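You operate a simulated robot arm through the tools that you are given. There is no shell and no other tool.

You are at the controls of a simulated robot arm. One attempt, no reset.

Task
Put things in order on the top of the low bench. At the end: the blue counter cartridge from the top of the low bench is on the grey tray; the purple used glove and the white label plate on the top of the low bench have changed places; the red lacquer brush is on the brown carton (marked "SHIMS"); whatever was shut is shut again. Leave all else as you found it, and nothing knocked over.
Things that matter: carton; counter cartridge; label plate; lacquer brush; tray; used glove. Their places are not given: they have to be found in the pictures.

It is judged by the outcome, as a careful person would: the job done as asked, and still so three seconds after it is handed in. It fails if anything else is knocked over, pushed out of place, dropped, spilled or broken.

Robot
A 6-joint arm with a two-finger parallel gripper, fixed in place. Base frame: the origin is at the foot of the arm, x ahead of it, y to its left, z up; the work surface is at about z = 800. Lengths are in mm, angles in degrees, forces in N, time in s.
With the tool pointing down near the work surface it reaches from about 260 to 680 mm from the base axis. Its first joint turns from -66.0 to 66.0 degrees. Payload 2.9 kg.
The tool frame sits at the grasp point between the pads (the TCP): z along the fingers, y along the line on which they close. The tips reach 30 mm beyond it. The gripper opens to 110 mm. The fingers are 20 mm wide and 10 mm thick; the gripper's body (48 by 112 mm) begins 55 mm behind the TCP.
Orientation is told as [roll, pitch, yaw] about the base's x, y, z axes, in that order, counted from this pose: with the fingers straight down and closing along the base's y, the tool's x points along the base's -x, its y along +y and its z along -z.

Tools
- The arm moves only by the tool apply_moves. Its argument "motion" is one flat list of numbers, 7 for each row, row after row: the turn, a rotation vector about the tool's x, y, z in degrees, then the shift along the tool's x, y, z in mm, then the gripper command, from -1 (fully open) to 1 (shut), values between in proportion. In form: [wx, wy, wz, dx, dy, dz, grip, wx, wy, wz, dx, dy, dz, grip, ...]. A call has 1 to 20 rows; each row is the pose to reach, as a shift and turn from the pose commanded when the call began, along the tool's axes at that moment. A row lasts 0.2 s, in which the tool goes at most 50 mm and 8.6 degrees; a call with a longer step from one row to the next is refused whole, and so is a gripper value outside its range. A pose out of reach is approached as far as the arm can. The call stops where the force on the tool passes 40 N (or 10 N more than at its start, if that is more) or the arm is blocked; 0.2 s more then pass. Each finger travels about 108 mm/s and halts on what it meets, pressing with about 34 N; the grip force reading is that of the motor and also rises with nothing between the fingers. The clock runs only during rows and for 0.2 s after the last one: add rows that repeat a pose to give the fingers time. The reply holds the time, the measured pose of the TCP, the force on the tool along the base axes, the opening and the grip force, in the units named above and with some noise, with the torque about the TCP (base axes, N m) and any sound that the robot's microphone picked up.
- Cameras (640 x 400 px; columns grow to the right, rows downward): "scene" is fixed at [73.4, 436.7, 1373.5]; the picture's right is [-0.76, -0.65, 0.00], its down [-0.43, 0.50, -0.75] and it looks along [0.49, -0.57, -0.66] (base axes); focal length 265 px, centre (320, 200). "wrist" rides on the gripper at [72, 17, -103] in the tool frame; the picture's right is [-0.23, 0.97, 0.00], its down [-0.76, -0.18, -0.62] and it looks along [-0.61, -0.14, 0.78] (tool axes); focal length 222 px, centre (320, 200).
- capture(camera): a new picture of that camera. No time passes.
- measure_at(camera, pixels): for up to 12 pixels [column, row] of the newest picture of that camera ("zoom" is the newest enlarged one), the place [x, y, z] in the base frame of the surface seen there, good to about 2 mm. No time passes.
- zoom(camera, box): a new picture of the part [left, top, right, bottom] of that camera's present view, enlarged. No time passes.
- hand_in(): hands the job in; it is judged then, once.

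Leave the gripper open and the arm clear of the work at the hand-in unless told otherwise.

The tools are called after "Emit:" as name(argument=value, ...) on one line, values as JSON. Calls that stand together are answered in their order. apply_moves: Moves the arm, as the interface text tells. Its arguments: {"type":"object","properties":{"motion":{"type":"array"}},"required":["motion"]} The other tools are called the same way: capture (camera) takes a picture; measure_at (camera, pixels) gives the place of the surface under pixels of a picture; zoom (camera, box) takes an enlarged picture of a part of a camera's view; hand_in () hands the job in.

At the start:

```text
time: 0.0
position: [490.9, 126.5, 1168.5]
orientation: [0.1, 0.0, -0.1]
contact_force: [0.0, 0.6, -0.2]
torque: [0.01, 0.0, -0.02]
width: 110.2
gripper_force: 0.0
```

scene: 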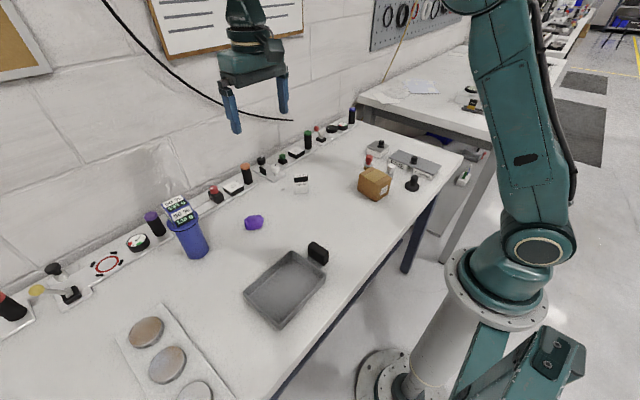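
wrist: 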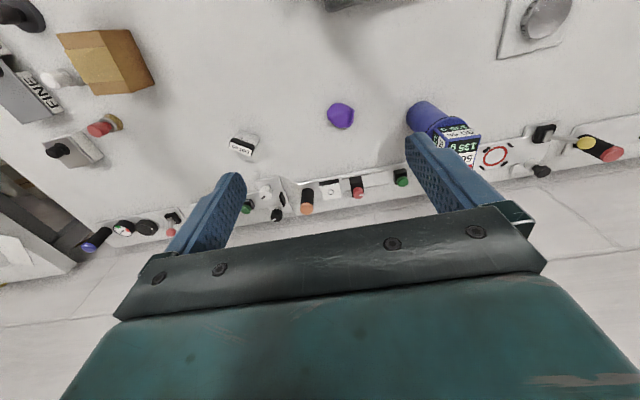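

I see the bench with a tray, a purple glove, a white label plate, a brown carton, and a blue thing at (190,235). I'll zoom in to identify things.

Emit:
zoom(camera="scene", box=[330, 110, 490, 210])

Emit:
zoom(camera="scene", box=[130, 160, 290, 260])

Emit:
zoom(camera="scene", box=[220, 220, 380, 330])

Emit:
zoom(camera="scene", box=[200, 100, 370, 210])

Emit:
zoom(camera="scene", box=[0, 220, 260, 400])

```text
4.00 times, centred on (410, 160) of scene
```

zoom: 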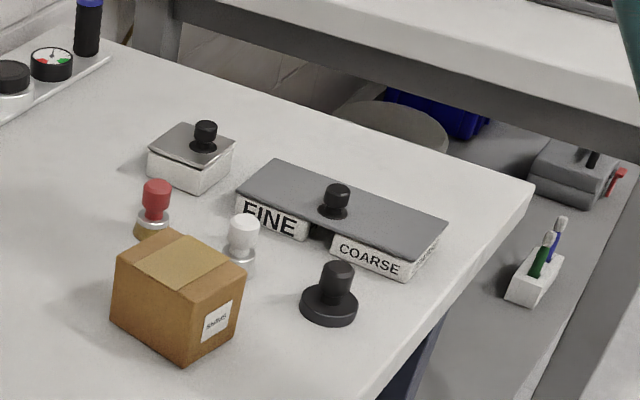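

```text
4.00 times, centred on (210, 210) of scene
```

zoom: 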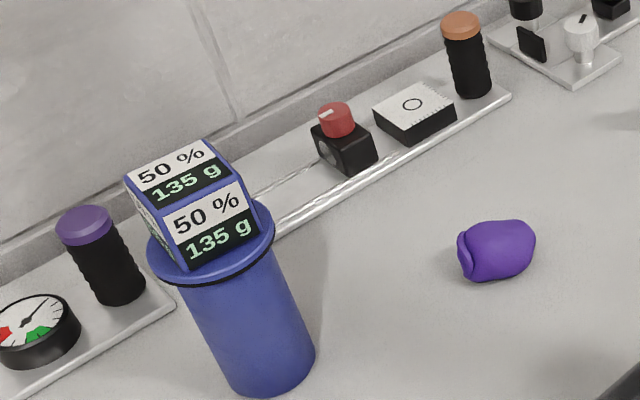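

```text
3.64 times, centred on (300, 275) of scene
```

zoom: 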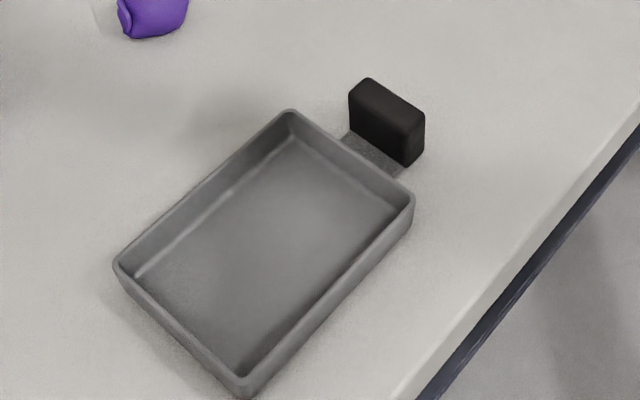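

```text
3.64 times, centred on (285, 155) of scene
```

zoom: 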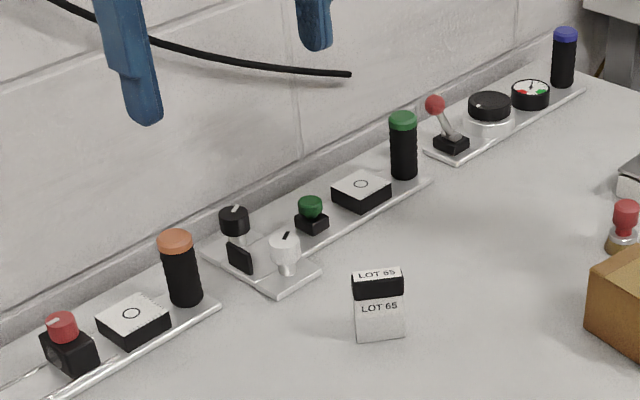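

```text
2.22 times, centred on (130, 310) of scene
```

zoom: 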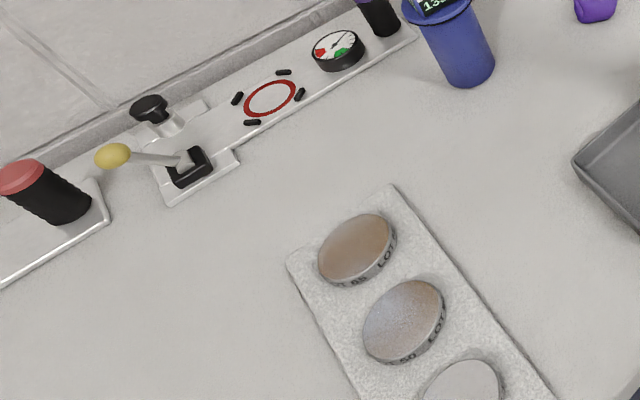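

The red brush may be the red‑topped thing by the carton, or sit inside one of the lidded boxes. I'll measure the main objects and then look at the wrist view.

Emit:
measure_at(camera="scene", pixels=[[369, 158], [368, 169], [391, 167], [376, 146], [414, 180], [413, 162], [374, 177], [253, 222], [301, 180], [301, 190], [285, 285], [318, 250]])

Emit:
measure_at(camera="scene", pixels=[[172, 203], [180, 215], [190, 245], [185, 230], [160, 350], [360, 187], [373, 200], [390, 180], [375, 168], [388, 158], [440, 165], [430, 177]])

Emit:
zoom(camera="wrist", box=[0, 0, 180, 180])

Emit:
zoom(camera="wrist", box=[200, 60, 520, 220])

```text
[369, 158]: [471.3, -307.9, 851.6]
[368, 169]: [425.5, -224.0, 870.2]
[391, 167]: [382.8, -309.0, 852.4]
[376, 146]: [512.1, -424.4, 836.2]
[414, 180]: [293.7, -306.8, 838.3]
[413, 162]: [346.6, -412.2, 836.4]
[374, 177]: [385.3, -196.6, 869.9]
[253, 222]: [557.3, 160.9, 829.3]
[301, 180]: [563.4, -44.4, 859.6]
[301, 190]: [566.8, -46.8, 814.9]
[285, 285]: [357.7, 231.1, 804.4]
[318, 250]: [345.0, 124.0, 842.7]
```

```text
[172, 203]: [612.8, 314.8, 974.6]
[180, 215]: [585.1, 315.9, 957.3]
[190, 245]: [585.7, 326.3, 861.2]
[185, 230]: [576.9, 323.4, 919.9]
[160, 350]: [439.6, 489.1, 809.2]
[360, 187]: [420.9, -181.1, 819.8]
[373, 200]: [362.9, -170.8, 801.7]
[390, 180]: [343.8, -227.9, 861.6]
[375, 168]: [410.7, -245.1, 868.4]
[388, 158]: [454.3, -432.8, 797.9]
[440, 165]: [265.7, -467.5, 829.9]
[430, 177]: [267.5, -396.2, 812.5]
```

```text
2.22 times, centred on (90, 90) of wrist
```

zoom: 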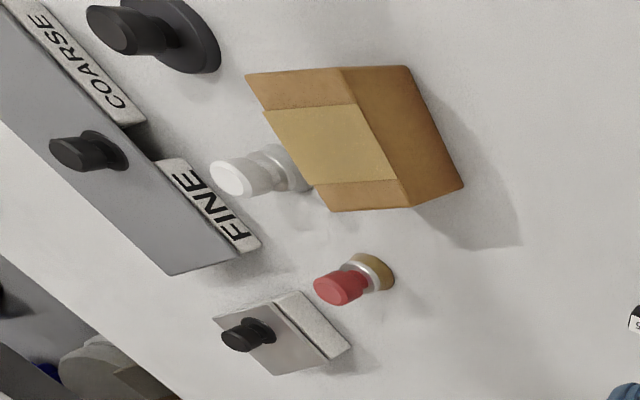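

```text
2.00 times, centred on (360, 140) of wrist
```

zoom: 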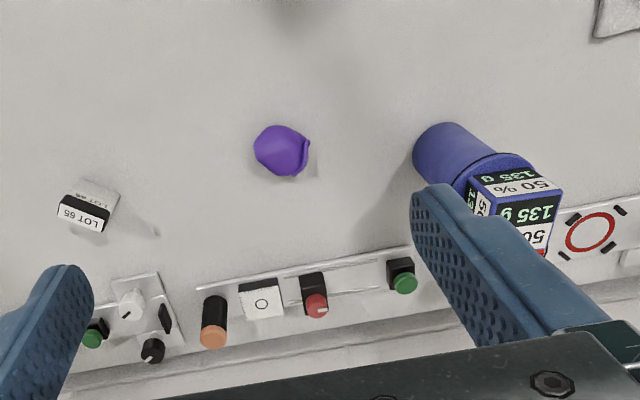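

The red piece near the carton, at scene (369,160), has a red handle, steel ferrule and tan bristles. That is the brush, standing on its bristles. Next I'll measure the cartridge closely.

Emit:
zoom(camera="scene", box=[150, 185, 230, 265])

```text
5.00 times, centred on (190, 225) of scene
```

zoom: 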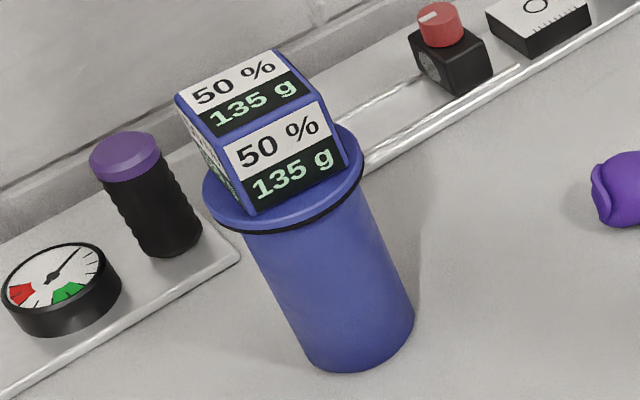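

Measuring points on the cartridge: head corners, flange edge, body sides and base.

Emit:
measure_at(camera="zoom", pixels=[[180, 97], [275, 52], [318, 100], [224, 146], [255, 208], [347, 163], [215, 205], [290, 228], [356, 180], [245, 240], [365, 200], [310, 225]])

Emit:
measure_at(camera="zoom", pixels=[[262, 255], [320, 250], [370, 215], [305, 345], [350, 366], [410, 325], [355, 310], [360, 385], [207, 190], [360, 165], [280, 290], [390, 270]])

Emit:
capture(camera="wrist")

Emit:
measure_at(camera="wrist", pixels=[[430, 108], [408, 118], [440, 125], [455, 145], [480, 135], [437, 132]])

```text
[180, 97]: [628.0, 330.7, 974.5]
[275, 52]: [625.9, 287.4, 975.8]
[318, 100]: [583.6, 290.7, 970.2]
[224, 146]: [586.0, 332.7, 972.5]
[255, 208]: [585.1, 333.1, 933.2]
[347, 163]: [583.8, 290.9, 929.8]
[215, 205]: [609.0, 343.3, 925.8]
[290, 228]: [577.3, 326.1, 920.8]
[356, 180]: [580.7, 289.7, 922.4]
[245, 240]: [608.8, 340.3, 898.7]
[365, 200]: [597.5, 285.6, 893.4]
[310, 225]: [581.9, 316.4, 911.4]
```

```text
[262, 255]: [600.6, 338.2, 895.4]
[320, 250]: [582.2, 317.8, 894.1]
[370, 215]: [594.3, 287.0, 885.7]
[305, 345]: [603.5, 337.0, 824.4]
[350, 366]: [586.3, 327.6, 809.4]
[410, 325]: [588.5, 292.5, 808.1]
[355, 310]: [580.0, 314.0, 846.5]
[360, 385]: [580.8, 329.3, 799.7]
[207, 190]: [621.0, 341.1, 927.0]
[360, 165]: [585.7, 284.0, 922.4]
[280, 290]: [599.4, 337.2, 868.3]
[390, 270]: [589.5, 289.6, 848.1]
```

```text
taken
```

wrist: 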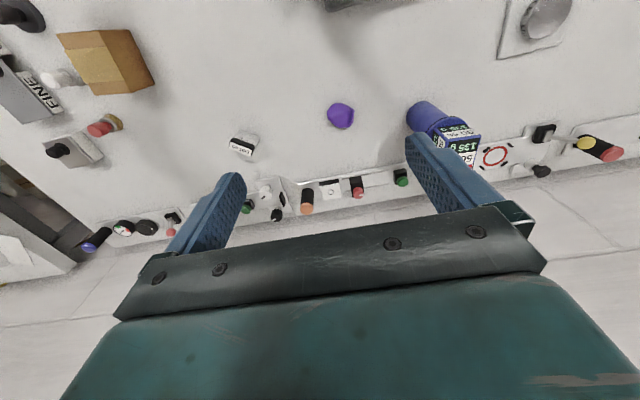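

```text
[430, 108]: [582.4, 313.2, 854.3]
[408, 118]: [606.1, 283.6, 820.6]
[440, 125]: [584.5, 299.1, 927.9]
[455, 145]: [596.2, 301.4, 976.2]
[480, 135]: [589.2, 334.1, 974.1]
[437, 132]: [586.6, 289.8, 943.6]
```

The cartridge is an upright body about 54 mm across, centred near (606,311). It has a flange at z≈925 and a 42 mm cube head up to z≈975. Next I'll measure the brush, carton, plate, glove, tray and their neighbours.

Emit:
zoom(camera="scene", box=[340, 135, 420, 205])

Emit:
measure_at(camera="zoom", pixels=[[230, 118], [245, 115], [213, 116], [230, 160], [230, 165], [210, 175], [250, 172], [170, 250], [242, 205], [348, 252], [280, 305], [290, 255]])

Emit:
measure_at(camera="zoom", pixels=[[345, 175], [345, 190], [362, 225], [168, 300], [175, 330], [265, 380], [340, 320], [230, 140], [211, 182], [240, 183], [230, 60], [300, 60]])

```text
5.71 times, centred on (380, 170) of scene
```

zoom: 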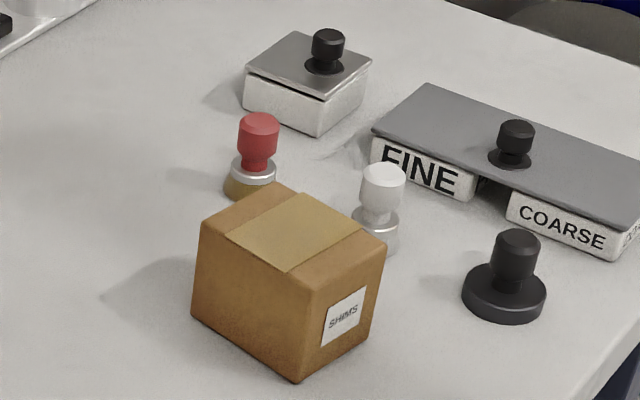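

```text
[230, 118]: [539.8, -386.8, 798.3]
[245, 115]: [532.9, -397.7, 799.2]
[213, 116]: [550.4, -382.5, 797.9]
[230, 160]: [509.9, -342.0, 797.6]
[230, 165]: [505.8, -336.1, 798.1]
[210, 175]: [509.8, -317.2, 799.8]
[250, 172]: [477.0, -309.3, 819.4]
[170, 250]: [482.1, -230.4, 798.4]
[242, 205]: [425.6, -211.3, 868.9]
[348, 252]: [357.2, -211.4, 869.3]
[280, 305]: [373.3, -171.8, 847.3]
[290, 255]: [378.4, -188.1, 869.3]
```

```text
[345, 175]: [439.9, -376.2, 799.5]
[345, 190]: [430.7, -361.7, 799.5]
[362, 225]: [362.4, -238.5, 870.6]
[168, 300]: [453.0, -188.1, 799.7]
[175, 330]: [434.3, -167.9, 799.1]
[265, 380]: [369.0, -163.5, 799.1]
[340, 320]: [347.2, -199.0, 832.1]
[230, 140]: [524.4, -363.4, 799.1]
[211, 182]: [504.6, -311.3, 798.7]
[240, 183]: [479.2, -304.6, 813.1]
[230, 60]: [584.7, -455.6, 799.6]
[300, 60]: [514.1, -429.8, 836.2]
```

The zoom is now clear: brush at (257,155), carton top corners near (203,222), (278,183), (383,238) and (318,278). I'll measure these, then zoom on the plate.

Emit:
measure_at(camera="zoom", pixels=[[258, 118], [240, 120], [277, 122], [258, 140], [256, 178], [234, 170], [272, 175], [228, 190], [206, 224], [276, 186], [381, 240], [316, 276]])

Emit:
zoom(camera="scene", box=[270, 160, 340, 210])

```text
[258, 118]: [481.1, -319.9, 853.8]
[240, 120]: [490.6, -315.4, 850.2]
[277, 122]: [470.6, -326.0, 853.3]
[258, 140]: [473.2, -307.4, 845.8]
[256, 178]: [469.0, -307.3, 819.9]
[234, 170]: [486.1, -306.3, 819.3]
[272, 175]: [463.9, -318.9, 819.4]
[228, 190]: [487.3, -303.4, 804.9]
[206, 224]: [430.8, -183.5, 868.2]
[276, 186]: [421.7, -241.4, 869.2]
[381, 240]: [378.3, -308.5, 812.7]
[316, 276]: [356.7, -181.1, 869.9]
```

```text
8.00 times, centred on (305, 185) of scene
```

zoom: 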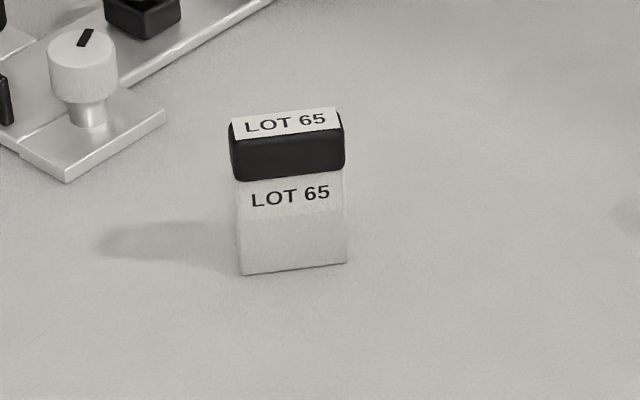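

The label plate is an upright block with a black cap and two "LOT 65" labels. I'll measure its corners.

Emit:
measure_at(camera="zoom", pixels=[[238, 136], [337, 128], [234, 121], [336, 110], [290, 155], [236, 172], [342, 165], [242, 265], [342, 258], [290, 230], [243, 274], [345, 264]])

Emit:
zoom(camera="scene", box=[225, 200, 285, 245])

Emit:
measure_at(camera="zoom", pixels=[[220, 180], [270, 180], [330, 170], [360, 180], [290, 160], [290, 210], [270, 240], [350, 220], [400, 180], [170, 190], [210, 215], [300, 130]])

```text
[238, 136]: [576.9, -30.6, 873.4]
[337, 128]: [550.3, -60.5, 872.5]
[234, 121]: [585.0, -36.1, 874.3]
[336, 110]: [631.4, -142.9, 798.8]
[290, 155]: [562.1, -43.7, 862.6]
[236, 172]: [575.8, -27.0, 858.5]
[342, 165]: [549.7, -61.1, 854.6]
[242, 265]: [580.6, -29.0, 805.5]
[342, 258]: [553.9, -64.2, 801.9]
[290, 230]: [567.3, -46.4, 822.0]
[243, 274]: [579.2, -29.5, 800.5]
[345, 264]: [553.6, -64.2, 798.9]
```

```text
8.89 times, centred on (255, 222) of scene
```

zoom: 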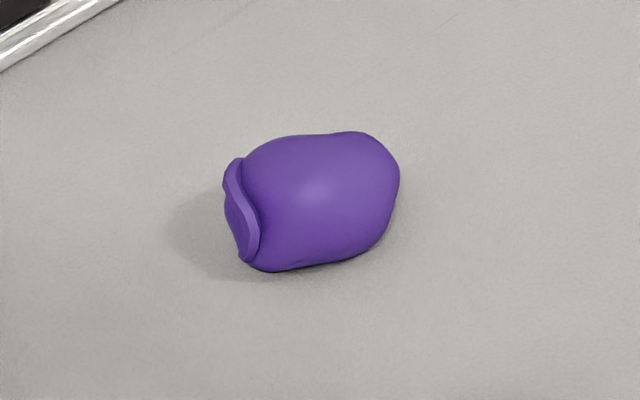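

```text
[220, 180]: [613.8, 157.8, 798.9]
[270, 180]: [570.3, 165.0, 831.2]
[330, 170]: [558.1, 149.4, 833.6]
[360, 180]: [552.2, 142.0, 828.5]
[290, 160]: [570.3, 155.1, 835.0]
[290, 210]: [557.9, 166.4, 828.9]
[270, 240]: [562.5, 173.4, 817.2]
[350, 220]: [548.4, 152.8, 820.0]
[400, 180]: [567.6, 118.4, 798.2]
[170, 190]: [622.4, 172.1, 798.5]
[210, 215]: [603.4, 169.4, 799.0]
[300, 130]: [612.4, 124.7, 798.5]
```

The plate stands on edge: about 42 mm wide along (0.62,0.79), thin, 74 mm tall, centre ≈(568,-49). The glove is a lump about 50×40×35 mm near (562,155). I'll bring the gripper to a height above the glove for a closer wrist view.

Emit:
apply_moves(motion=[0, 0, 0, -14, 5, 42, -1, 0, 0, 0, -28, 10, 84, -1, 0, 0, 0, -42, 15, 126, -1, 0, 0, 0, -55, 20, 168, -1, 0, 0, 0, -69, 25.5, 208, -1])

Emit:
capture(camera="wrist")

```text
time: 1.2
position: [559.9, 154.0, 959.7]
orientation: [0.0, -0.1, 0.1]
contact_force: [0.3, 0.4, -0.7]
torque: [0.0, 0.01, -0.03]
width: 110.4
gripper_force: 0.0
```

```text
taken
```

wrist: 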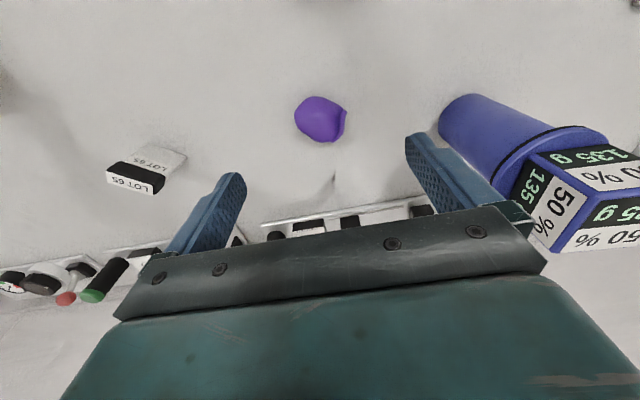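

The glove is at (320,119) in the wrist view and the plate at (145,170). I'll measure the outlines.

Emit:
measure_at(camera="wrist", pixels=[[320, 119], [297, 119], [343, 112], [340, 130], [318, 99], [320, 138], [300, 105], [335, 138]])

Emit:
zoom(camera="wrist", box=[100, 120, 220, 200])

Emit:
measure_at(camera="zoom", pixels=[[40, 250], [60, 220], [290, 310], [312, 335], [50, 260], [270, 350], [300, 380], [440, 180], [440, 240], [240, 140], [360, 250], [170, 300]])

```text
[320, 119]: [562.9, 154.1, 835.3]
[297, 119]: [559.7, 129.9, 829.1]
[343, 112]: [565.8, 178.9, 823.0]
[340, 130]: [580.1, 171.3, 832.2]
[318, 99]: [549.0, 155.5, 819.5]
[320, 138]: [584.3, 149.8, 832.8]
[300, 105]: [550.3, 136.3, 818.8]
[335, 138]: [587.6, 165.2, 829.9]
```

```text
5.00 times, centred on (160, 160) of wrist
```

zoom: 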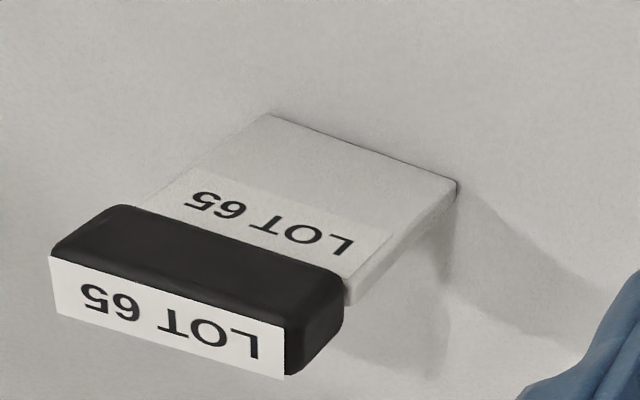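

```text
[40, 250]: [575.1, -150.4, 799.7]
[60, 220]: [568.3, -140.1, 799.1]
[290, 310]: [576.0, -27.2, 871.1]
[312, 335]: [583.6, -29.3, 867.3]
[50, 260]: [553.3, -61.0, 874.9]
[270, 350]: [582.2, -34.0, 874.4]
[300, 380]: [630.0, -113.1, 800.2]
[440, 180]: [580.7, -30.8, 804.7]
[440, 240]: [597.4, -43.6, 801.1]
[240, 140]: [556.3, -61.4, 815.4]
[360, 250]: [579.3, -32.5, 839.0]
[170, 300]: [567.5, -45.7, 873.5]
```

The glove spans about x 546–590 and y 128–181, with its top at 835. I'll descend over it at (567,154.5,836), closing along y.

Emit:
apply_moves(motion=[0, 0, 0, -3, 0, 45, -1, 0, 0, 0, -7, 0.5, 90, -1, 0, 0, 0, -7, 0.5, 124, -1, 0, 0, 0, -7, 0.5, 124, -1, 0, 0, 0, -7, 0.5, 124, 1, 0, 0, 0, -7, 0.5, 124, 1, 0, 0, 0, -7, 0.5, 124, 1])

Emit:
capture(camera="scene")

```text
time: 2.8
position: [567.7, 152.6, 834.8]
orientation: [0.1, 0.0, 0.0]
contact_force: [0.2, 0.3, -0.3]
torque: [-0.01, 0.02, -0.04]
width: 63.2
gripper_force: 33.7
```

```text
taken
```

scene: 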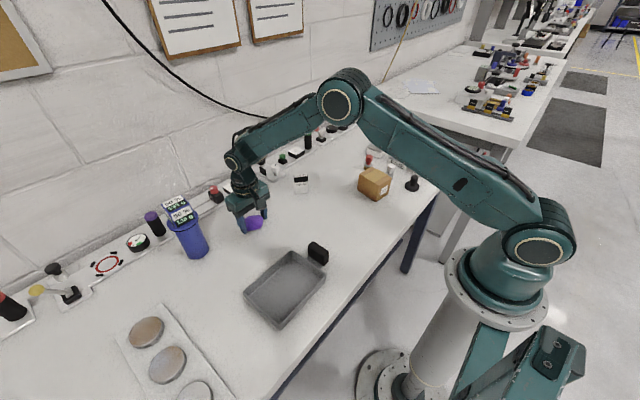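

The glove is gripped at 63 mm. I'll lift it 45 mm and move it to a clear spot near (475,45), then look before letting go.

Emit:
apply_moves(motion=[0, 0, 0, 0, 0, -25, 1, 0, 0, 0, 0, 0, -45, 1, 0, 0, 0, 31, -36, -45, 1, 0, 0, 0, 62, -73, -45, 1, 0, 0, 0, 92, -109.5, -45, 1, 0, 0, 0, 92, -109.5, -45, 1])

Emit:
capture(camera="scene")

Emit:
capture(camera="wrist")

```text
time: 4.2
position: [474.9, 41.9, 882.7]
orientation: [0.1, 0.0, 0.1]
contact_force: [-0.7, 0.1, -0.1]
torque: [0.0, -0.01, -0.03]
width: 63.5
gripper_force: 34.1
```

```text
taken
```

scene: 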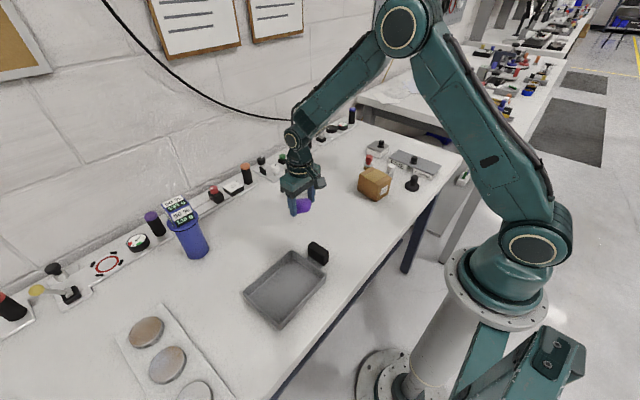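

```text
taken
```

wrist: 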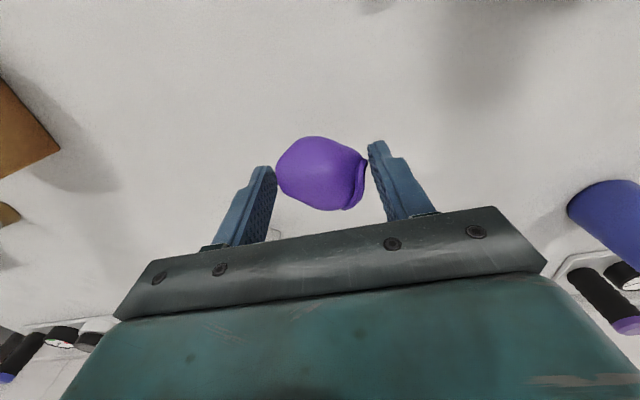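

The glove is held securely and the spot is clear. I'll lower 45 mm, open, pause, and rise.

Emit:
apply_moves(motion=[0, 0, 0, 0, 0, 25, 1, 0, 0, 0, 0, 0, 45, 1, 0, 0, 0, 0, 0, 45, 1, 0, 0, 0, 0, 0, 45, -0.5, 0, 0, 0, 0, 0, 45, -1, 0, 0, 0, 0, 0, 45, -1, 0, 0, 0, 0, 0, 0, -1, 0, 0, 0, 0, 0, -50, -1, 0, 0, 0, 0, 0, -100, -1])

Emit:
capture(camera="scene")

Emit:
capture(camera="wrist")

```text
time: 6.2
position: [474.2, 42.9, 982.0]
orientation: [0.0, 0.1, 0.1]
contact_force: [0.4, 0.7, -0.5]
torque: [-0.02, 0.0, 0.01]
width: 109.9
gripper_force: 0.0
```

```text
taken
```

scene: 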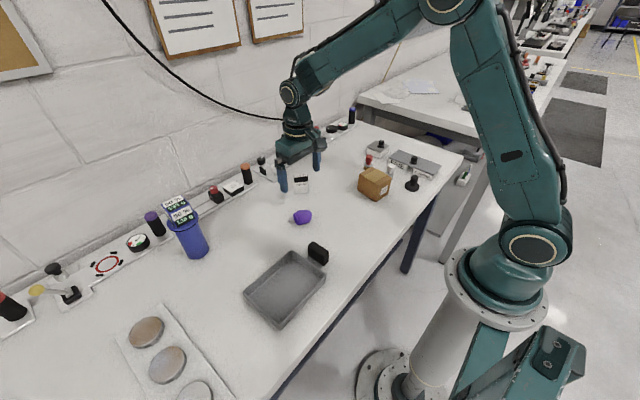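

```text
taken
```

wrist: 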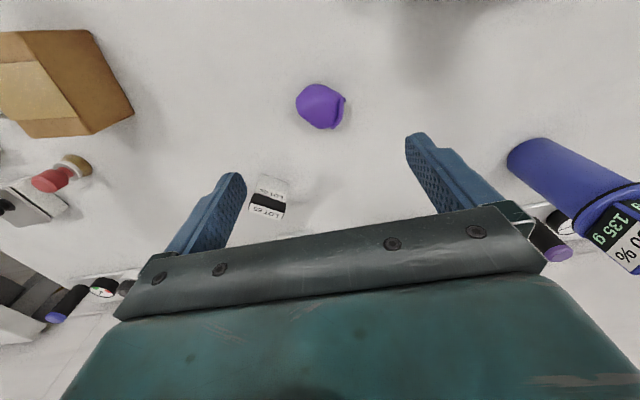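

The glove rests upright at about (475,43). I'll zoom in on the plate to fix its centre and thickness.

Emit:
zoom(camera="wrist", box=[230, 160, 310, 230])

Emit:
zoom(camera="scene", box=[270, 160, 340, 230])

```text
5.71 times, centred on (270, 195) of wrist
```

zoom: 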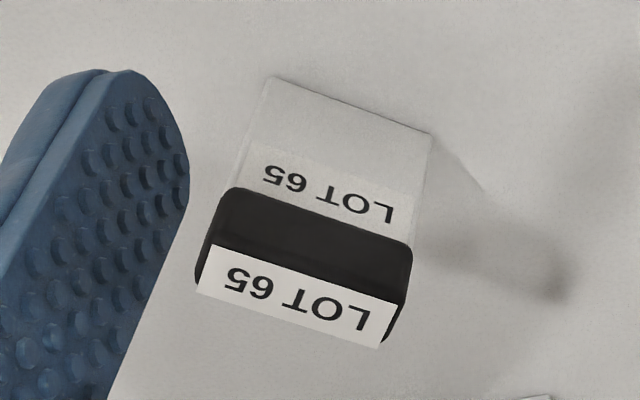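

```text
5.71 times, centred on (305, 195) of scene
```

zoom: 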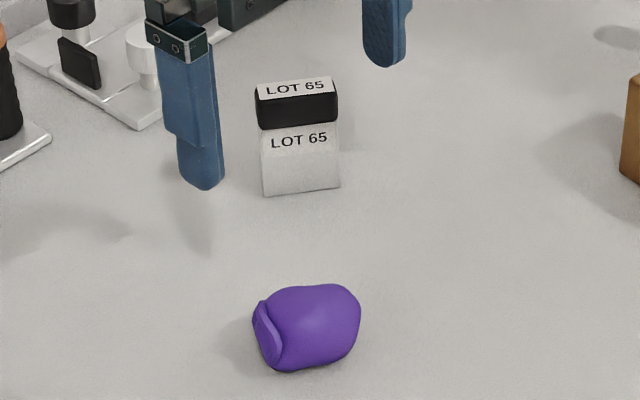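

Measuring the top-label corners and body edges in a zoomed wrist view.

Emit:
zoom(camera="wrist", box=[230, 160, 310, 230])

Emit:
measure_at(camera="zoom", pixels=[[214, 250], [394, 307], [201, 288], [376, 342], [222, 210], [408, 260], [272, 84], [425, 135], [330, 110], [245, 180], [402, 320], [300, 290]])

```text
5.71 times, centred on (270, 195) of wrist
```

zoom: 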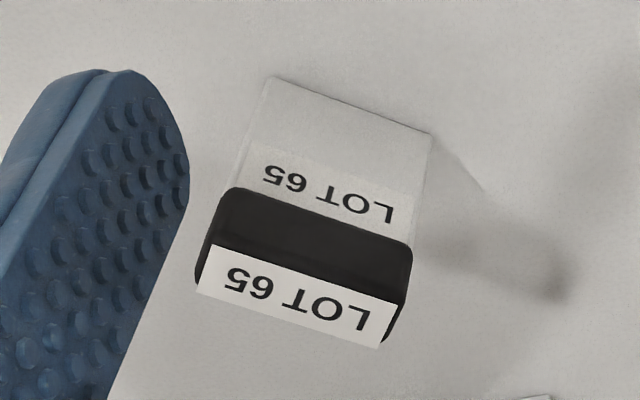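

```text
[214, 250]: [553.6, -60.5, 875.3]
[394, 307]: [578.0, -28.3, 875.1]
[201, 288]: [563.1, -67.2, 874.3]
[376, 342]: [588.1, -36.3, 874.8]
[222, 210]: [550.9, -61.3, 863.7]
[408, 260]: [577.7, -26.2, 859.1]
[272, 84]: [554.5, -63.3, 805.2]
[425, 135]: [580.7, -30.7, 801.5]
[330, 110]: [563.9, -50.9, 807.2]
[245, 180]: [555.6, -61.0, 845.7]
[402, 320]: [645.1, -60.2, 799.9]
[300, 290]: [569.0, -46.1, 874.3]
```

The plate's top centre is (571,-48), with its long edge at 52.3°. I'll turn the tool 52.3° in yaw while moving above it, with the gripper partly open at about 55 mm, to close across the thin direction.

Emit:
apply_moves(motion=[0, 0, -7.47, -13.7, -13, 3, -0.5, 0, 0, -14.94, -27.4, -26, 6, 0, 0, 0, -22.41, -41.1, -39, 9, 0, 0, 0, -29.9, -54.8, -52, 12, 0, 0, 0, -37.35, -68.6, -65, 15, 0, 0, 0, -44.8, -82.3, -78, 18, 0, 0, 0, -52.3, -96, -91, 21, 0, 0, 0, -52.3, -96, -91, 21, 0])

Emit:
capture(camera="wrist")

Emit:
capture(camera="scene")

```text
time: 8.0
position: [571.3, -47.1, 960.9]
orientation: [0.1, 0.1, 52.5]
contact_force: [-0.1, -0.6, 0.4]
torque: [0.0, -0.03, 0.04]
width: 54.7
gripper_force: 0.0
```

```text
taken
```

wrist: 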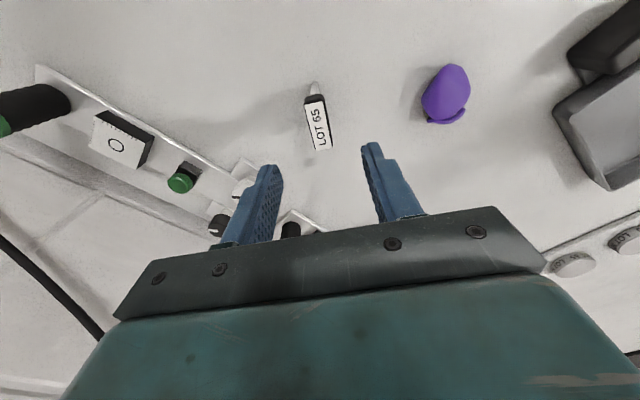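

```text
taken
```

scene: 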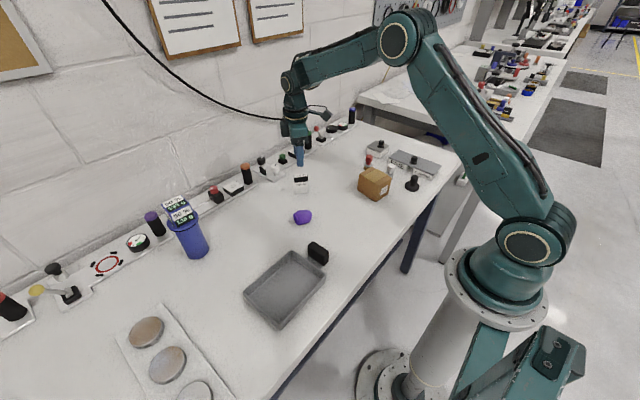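

The plate sits between the fingers and in line with the pads. I'll descend to z≈852 and close gently.

Emit:
apply_moves(motion=[0, 0, 0, 0, 0, 45, 0, 0, 0, 0, 0, 0, 90, 0, 0, 0, 0, 0, 0, 108.5, 0, 0, 0, 0, 0, 0, 108.5, 0, 0, 0, 0, 0, 0, 108.5, 0.5, 0, 0, 0, 0, 0, 108.5, 1, 0, 0, 0, 0, 0, 108.5, 1, 0, 0, 0, 0, 0, 108.5, 1])

Emit:
capture(camera="wrist")

Emit:
zoom(camera="scene", box=[260, 120, 350, 220])

```text
time: 9.8
position: [569.5, -47.6, 850.8]
orientation: [0.0, -0.1, 52.4]
contact_force: [0.1, -1.3, 0.1]
torque: [-0.01, -0.01, -0.06]
width: 16.7
gripper_force: 33.6
```

```text
taken
```

wrist: 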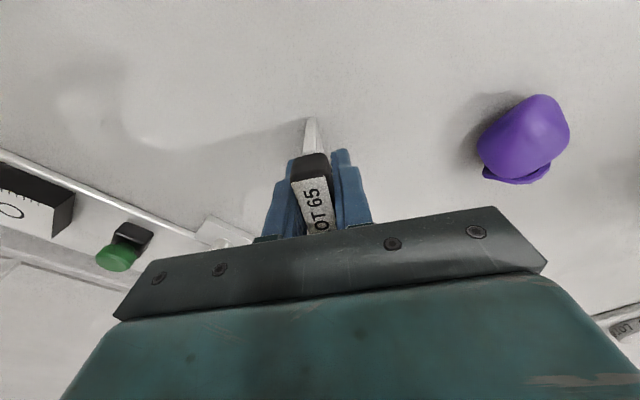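

```text
4.00 times, centred on (305, 170) of scene
```

zoom: 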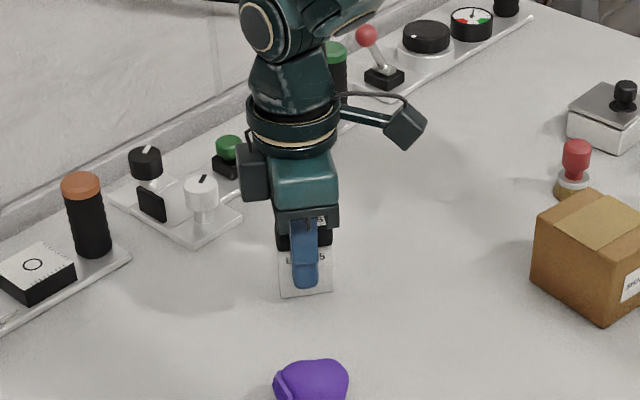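

The plate is held at 16.7 mm. I'll lift it 50 mm, carry it 202 mm in +y to the glove's old place, and check before setting it down.

Emit:
apply_moves(motion=[0, 0, 0, 0, 0, -25, 1, 0, 0, 0, 0, 0, -50, 1, 0, 0, 0, -31.5, 25.4, -50, 1, 0, 0, 0, -63, 50.8, -50, 1, 0, 0, 0, -94.5, 76.1, -50, 1, 0, 0, 0, -126, 101.5, -50, 1, 0, 0, 0, -157.3, 126.8, -50, 1, 0, 0, 0, -157.3, 126.8, -50, 1, 0, 0, 0, -157.3, 126.8, -30, 1])

Emit:
zoom(camera="scene", box=[200, 130, 320, 260])

Emit:
capture(camera="wrist")

```text
time: 11.8
position: [567.7, 155.3, 878.7]
orientation: [0.1, 0.1, 52.3]
contact_force: [-0.8, 0.4, 0.5]
torque: [0.01, -0.02, -0.01]
width: 16.9
gripper_force: 34.2
```

```text
3.08 times, centred on (260, 195) of scene
```

zoom: 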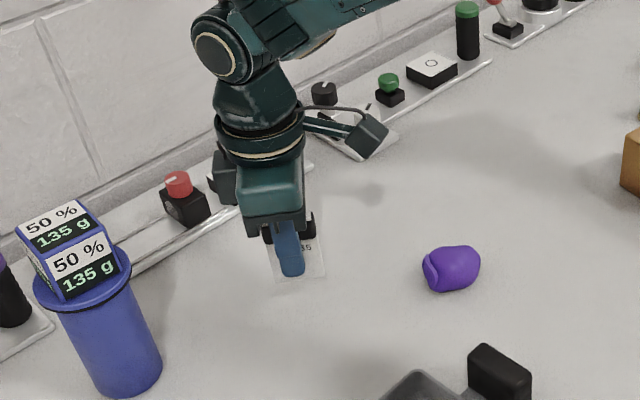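

```text
taken
```

wrist: 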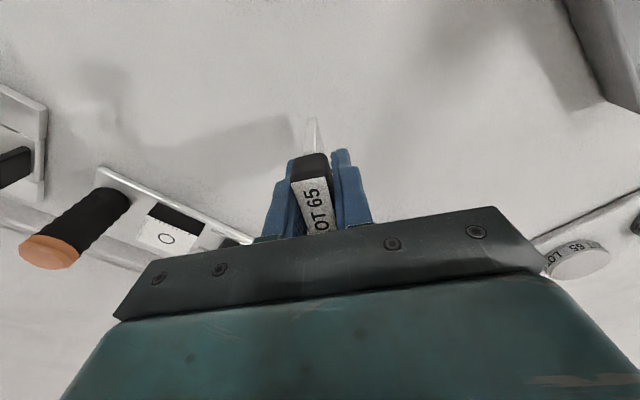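

The plate hangs upright over the glove's old spot. I'll lower it the last 30 mm slowly, keeping the grip closed for now.

Emit:
apply_moves(motion=[0, 0, 0, 0, 0, 15, 1, 0, 0, 0, 0, 0, 26, 1, 0, 0, 0, 0, 0, 29, 1, 0, 0, 0, 0, 0, 29, 1])

Emit:
zoom(camera="scene", box=[230, 180, 290, 240])

```text
time: 12.8
position: [567.5, 154.2, 851.7]
orientation: [0.0, 0.1, 52.3]
contact_force: [-0.6, 0.3, 0.4]
torque: [0.04, -0.01, -0.01]
width: 16.8
gripper_force: 34.0
```

```text
6.67 times, centred on (260, 210) of scene
```

zoom: 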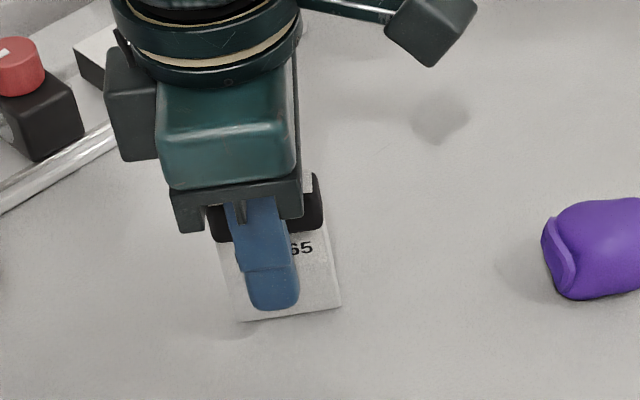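

No contact force yet, and it should be about 1 mm above the bench. I'll ease down 1 mm, then 1.5 mm, watching the force.

Emit:
apply_moves(motion=[0, 0, 0, 0, 0, 1, 1, 0, 0, 0, 0, 0, 1.5, 1, 0, 0, 0, 0, 0, 1.5, 1])

```text
time: 13.6
position: [566.8, 153.8, 851.9]
orientation: [0.0, 0.1, 52.3]
contact_force: [-0.3, -0.5, 0.0]
torque: [-0.01, 0.03, 0.02]
width: 16.8
gripper_force: 33.8
```

Still no force, so I'll go down another 1 mm and check.

Emit:
apply_moves(motion=[0, 0, 0, 0, 0, 0.7, 1, 0, 0, 0, 0, 0, 1.2, 1, 0, 0, 0, 0, 0, 1.2, 1])

```text
time: 14.4
position: [567.5, 155.2, 850.3]
orientation: [0.1, 0.0, 52.3]
contact_force: [-0.6, 0.1, -0.5]
torque: [-0.02, -0.01, 0.02]
width: 16.6
gripper_force: 34.4
```

Emit:
zoom(camera="scene", box=[245, 205, 275, 230])

Emit:
measure_at(camera="zoom", pixels=[[310, 320], [400, 335], [430, 310], [350, 330], [350, 345], [350, 360]])

```text
16.00 times, centred on (260, 218) of scene
```

zoom: 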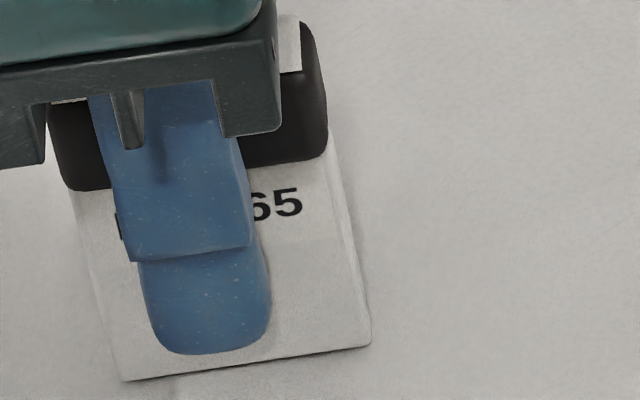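

```text
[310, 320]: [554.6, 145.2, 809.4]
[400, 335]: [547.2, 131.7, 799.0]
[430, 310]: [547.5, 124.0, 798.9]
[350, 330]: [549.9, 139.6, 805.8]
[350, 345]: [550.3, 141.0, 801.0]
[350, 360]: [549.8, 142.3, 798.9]
```

It looks in contact or within a millimetre. One more 0.8 mm step to confirm.

Emit:
apply_moves(motion=[0, 0, 0, 0, 0, 0.8, 1, 0, 0, 0, 0, 0, 0.8, 1, 0, 0, 0, 0, 0, 0.8, 1])

```text
time: 15.2
position: [566.5, 154.3, 850.7]
orientation: [0.2, 0.1, 52.3]
contact_force: [0.4, -0.1, 0.7]
torque: [-0.01, 0.0, 0.0]
width: 16.8
gripper_force: 34.0
```

Emit:
apply_moves(motion=[0, 0, 0, 0, 0, 0.8, 1, 0, 0, 0, 0, 0, 0.8, 1])

```text
time: 15.8
position: [566.6, 154.2, 849.0]
orientation: [0.0, 0.0, 52.3]
contact_force: [-0.8, -0.2, 4.3]
torque: [-0.06, 0.02, -0.01]
width: 17.0
gripper_force: 34.1
```

The 4.3 N reading shows the plate is on the bench. I'll open slowly to about 55 mm, pause, then rise straight up.

Emit:
apply_moves(motion=[0, 0, 0, 0, 0, -0.3, 0.6, 0, 0, 0, 0, 0, -0.3, 0.3, 0, 0, 0, 0, 0, -0.3, 0, 0, 0, 0, 0, 0, -0.3, 0, 0, 0, 0, 0, 0, -40, 0, 0, 0, 0, 0, 0, -85, 0, 0, 0, 0, 0, 0, -130, 0])

Emit:
capture(camera="scene")

Emit:
capture(camera="wrist")

```text
time: 17.4
position: [568.2, 155.8, 977.6]
orientation: [0.0, 0.0, 52.4]
contact_force: [0.0, -0.4, -0.4]
torque: [-0.02, 0.0, 0.03]
width: 55.0
gripper_force: 0.1
```

```text
taken
```

scene: 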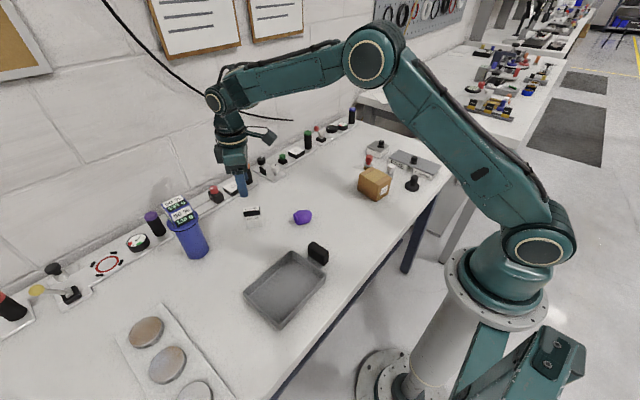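

```text
taken
```

wrist: 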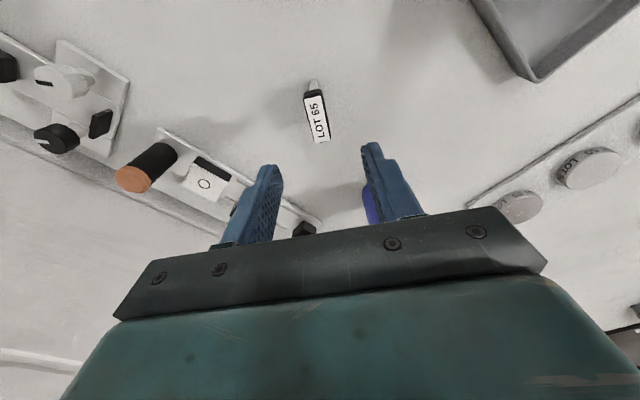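

The plate stands upright at the glove's old place. I'll turn back to yaw 0 and return above the glove at (475,43).

Emit:
apply_moves(motion=[0, 0, 7.47, 20.7, 0.7, 0, 0, 0, 0, 14.94, 41.4, 1.4, 0, -0.5, 0, 0, 22.41, 62.1, 2.1, 5, -1, 0, 0, 29.9, 82.8, 2.8, 13, -1, 0, 0, 37.35, 103.5, 3.5, 22, -1, 0, 0, 44.8, 124, 4.2, 31, -1, 0, 0, 52.3, 144.6, 4.8, 38.7, -1, 0, 0, 52.3, 144.6, 4.8, 38.7, -1])

Emit:
capture(camera="wrist")

Emit:
measure_at(camera="wrist", pixels=[[320, 119], [320, 130], [300, 125], [340, 120], [320, 105]])

```text
time: 19.2
position: [473.6, 43.7, 941.1]
orientation: [0.0, -0.1, -0.1]
contact_force: [0.5, 0.2, 0.1]
torque: [0.02, 0.01, 0.01]
width: 110.1
gripper_force: 0.0
```

```text
taken
```

wrist: 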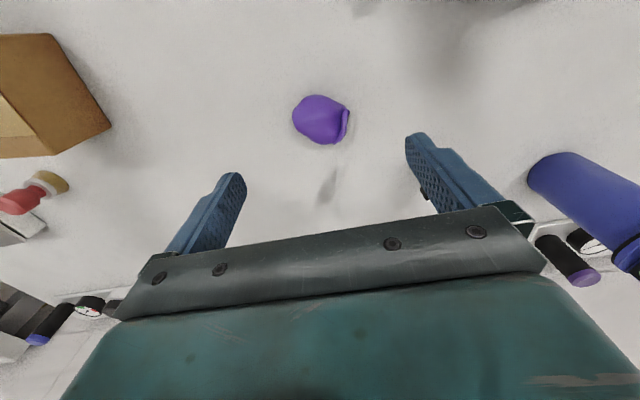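

```text
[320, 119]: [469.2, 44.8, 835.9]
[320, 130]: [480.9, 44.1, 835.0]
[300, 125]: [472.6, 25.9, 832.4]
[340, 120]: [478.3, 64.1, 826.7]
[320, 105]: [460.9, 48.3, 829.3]
```

The glove is where I left it. I'll descend, grip, and lift.

Emit:
apply_moves(motion=[0, 0, 0, 0, 0, 45, -1, 0, 0, 0, 0, 0, 85, -1, 0, 0, 0, 0, 0, 104, -1, 0, 0, 0, 0, 0, 104, -1, 0, 0, 0, 0, 0, 104, 1, 0, 0, 0, 0, 0, 104, 1, 0, 0, 0, 0, 0, 104, 1, 0, 0, 0, 0, 0, 79, 1, 0, 0, 0, 0, 0, 54, 1, 0, 0, 0, -32, -30.7, 54, 1, 0, 0, 0, -64, -61.4, 54, 1, 0, 0, 0, -96, -92, 54, 1, 0, 0, 0, -96, -92, 54, 1])

Emit:
capture(camera="wrist")

Emit:
capture(camera="scene")

```text
time: 22.0
position: [570.0, -47.9, 886.1]
orientation: [0.0, 0.0, 0.1]
contact_force: [0.2, 1.0, -0.1]
torque: [0.01, 0.01, 0.01]
width: 63.3
gripper_force: 33.8
```

```text
taken
```

wrist: 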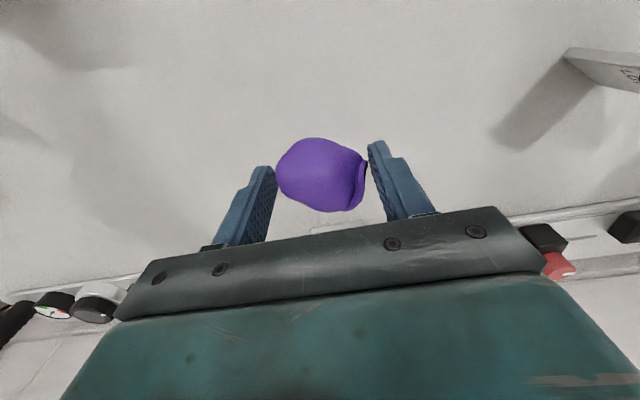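

```text
taken
```

scene: 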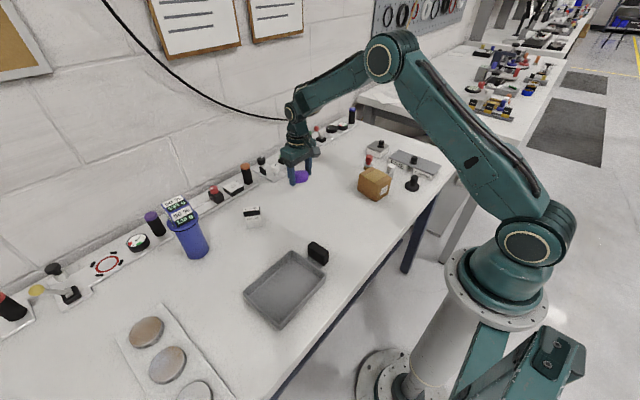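

I'm over the plate's old spot with the glove. I'll lower 50.5 mm, open, and rise.

Emit:
apply_moves(motion=[0, 0, 0, 0, 0, 25, 1, 0, 0, 0, 0, 0, 45, 1, 0, 0, 0, 0, 0, 50.5, 1, 0, 0, 0, 0, 0, 50.5, 1, 0, 0, 0, 0, 0, 50.5, -0.4, 0, 0, 0, 0, 0, 50.5, -1, 0, 0, 0, 0, 0, 50.5, -1, 0, 0, 0, 0, 0, 10, -1, 0, 0, 0, 0, 0, -40, -1, 0, 0, 0, 0, 0, -90, -1])

Emit:
capture(camera="wrist")

Emit:
capture(camera="scene")

```text
time: 24.2
position: [572.3, -48.4, 975.7]
orientation: [-0.1, 0.0, 0.0]
contact_force: [-0.3, -0.7, 0.5]
torque: [-0.02, -0.02, 0.02]
width: 110.2
gripper_force: 0.0
```

```text
taken
```

wrist: 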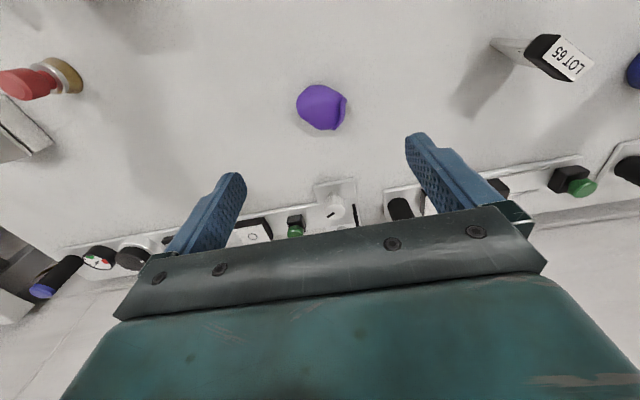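

```text
taken
```

scene: 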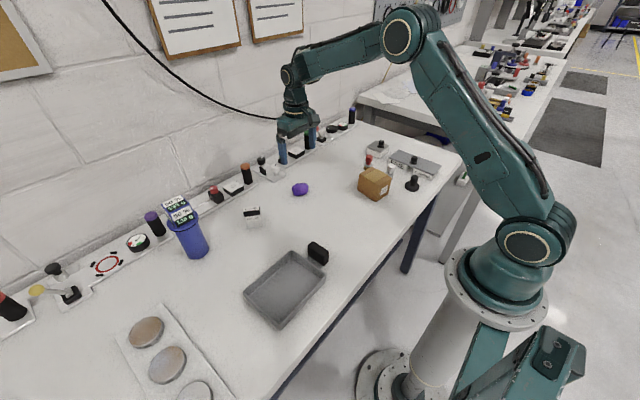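

The swap is done: glove at the plate's old place, plate at the glove's. Next I'll move above the brush near (478,-316) for a closer look.

Emit:
apply_moves(motion=[0, 0, 0, 15.5, -44.5, 3, -1, 0, 0, 0, 31, -89, 6, -0.6, 0, 0, 0, 46.5, -133.5, 8, -0.2, 0, 0, 0, 62, -178, 11, 0, 0, 0, 0, 77.5, -222.5, 14, 0, 0, 0, 0, 93, -267, 16, 0, 0, 0, 0, 93, -267, 16, 0])

Emit:
capture(camera="wrist")

Emit:
zoom(camera="wrist", box=[240, 60, 400, 160])

```text
time: 25.8
position: [480.0, -319.7, 959.1]
orientation: [0.0, 0.0, 0.0]
contact_force: [0.4, -0.1, -0.4]
torque: [0.0, 0.0, 0.02]
width: 55.0
gripper_force: 0.1
```

```text
taken
```

wrist: 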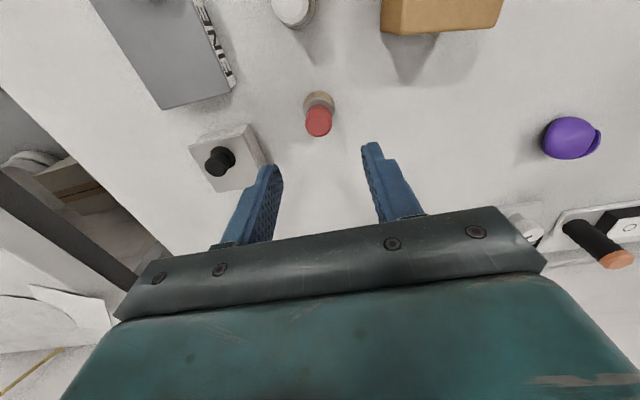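

```text
4.00 times, centred on (320, 110) of wrist
```

zoom: 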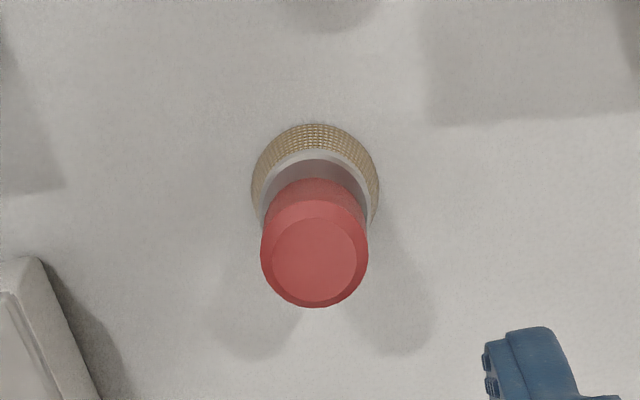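

Measuring the brush's top rim, flanks and bristle base.

Emit:
measure_at(camera="zoom", pixels=[[314, 260], [275, 262], [354, 262], [314, 222], [314, 300], [264, 240], [364, 240], [314, 185], [258, 175], [374, 175], [314, 130], [314, 145]])

Emit:
measure_at(camera="wrist", pixels=[[384, 32], [438, 33], [495, 26], [388, 5], [440, 10], [500, 5], [192, 148], [245, 128], [265, 165], [295, 15]])

```text
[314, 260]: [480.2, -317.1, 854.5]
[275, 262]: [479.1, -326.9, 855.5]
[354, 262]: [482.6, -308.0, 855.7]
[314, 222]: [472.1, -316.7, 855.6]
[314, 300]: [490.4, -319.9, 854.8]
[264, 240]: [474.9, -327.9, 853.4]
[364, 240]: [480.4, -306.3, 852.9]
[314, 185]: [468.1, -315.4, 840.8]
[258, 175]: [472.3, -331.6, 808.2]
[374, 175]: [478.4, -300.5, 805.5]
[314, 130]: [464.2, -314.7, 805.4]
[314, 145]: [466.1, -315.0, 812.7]
```

```text
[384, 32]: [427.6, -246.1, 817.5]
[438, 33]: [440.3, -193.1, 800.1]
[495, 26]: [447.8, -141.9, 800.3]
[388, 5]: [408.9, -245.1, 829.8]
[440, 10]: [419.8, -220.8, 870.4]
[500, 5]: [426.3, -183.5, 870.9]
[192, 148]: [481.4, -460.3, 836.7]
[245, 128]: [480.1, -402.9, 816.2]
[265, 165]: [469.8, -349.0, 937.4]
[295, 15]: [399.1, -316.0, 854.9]
```

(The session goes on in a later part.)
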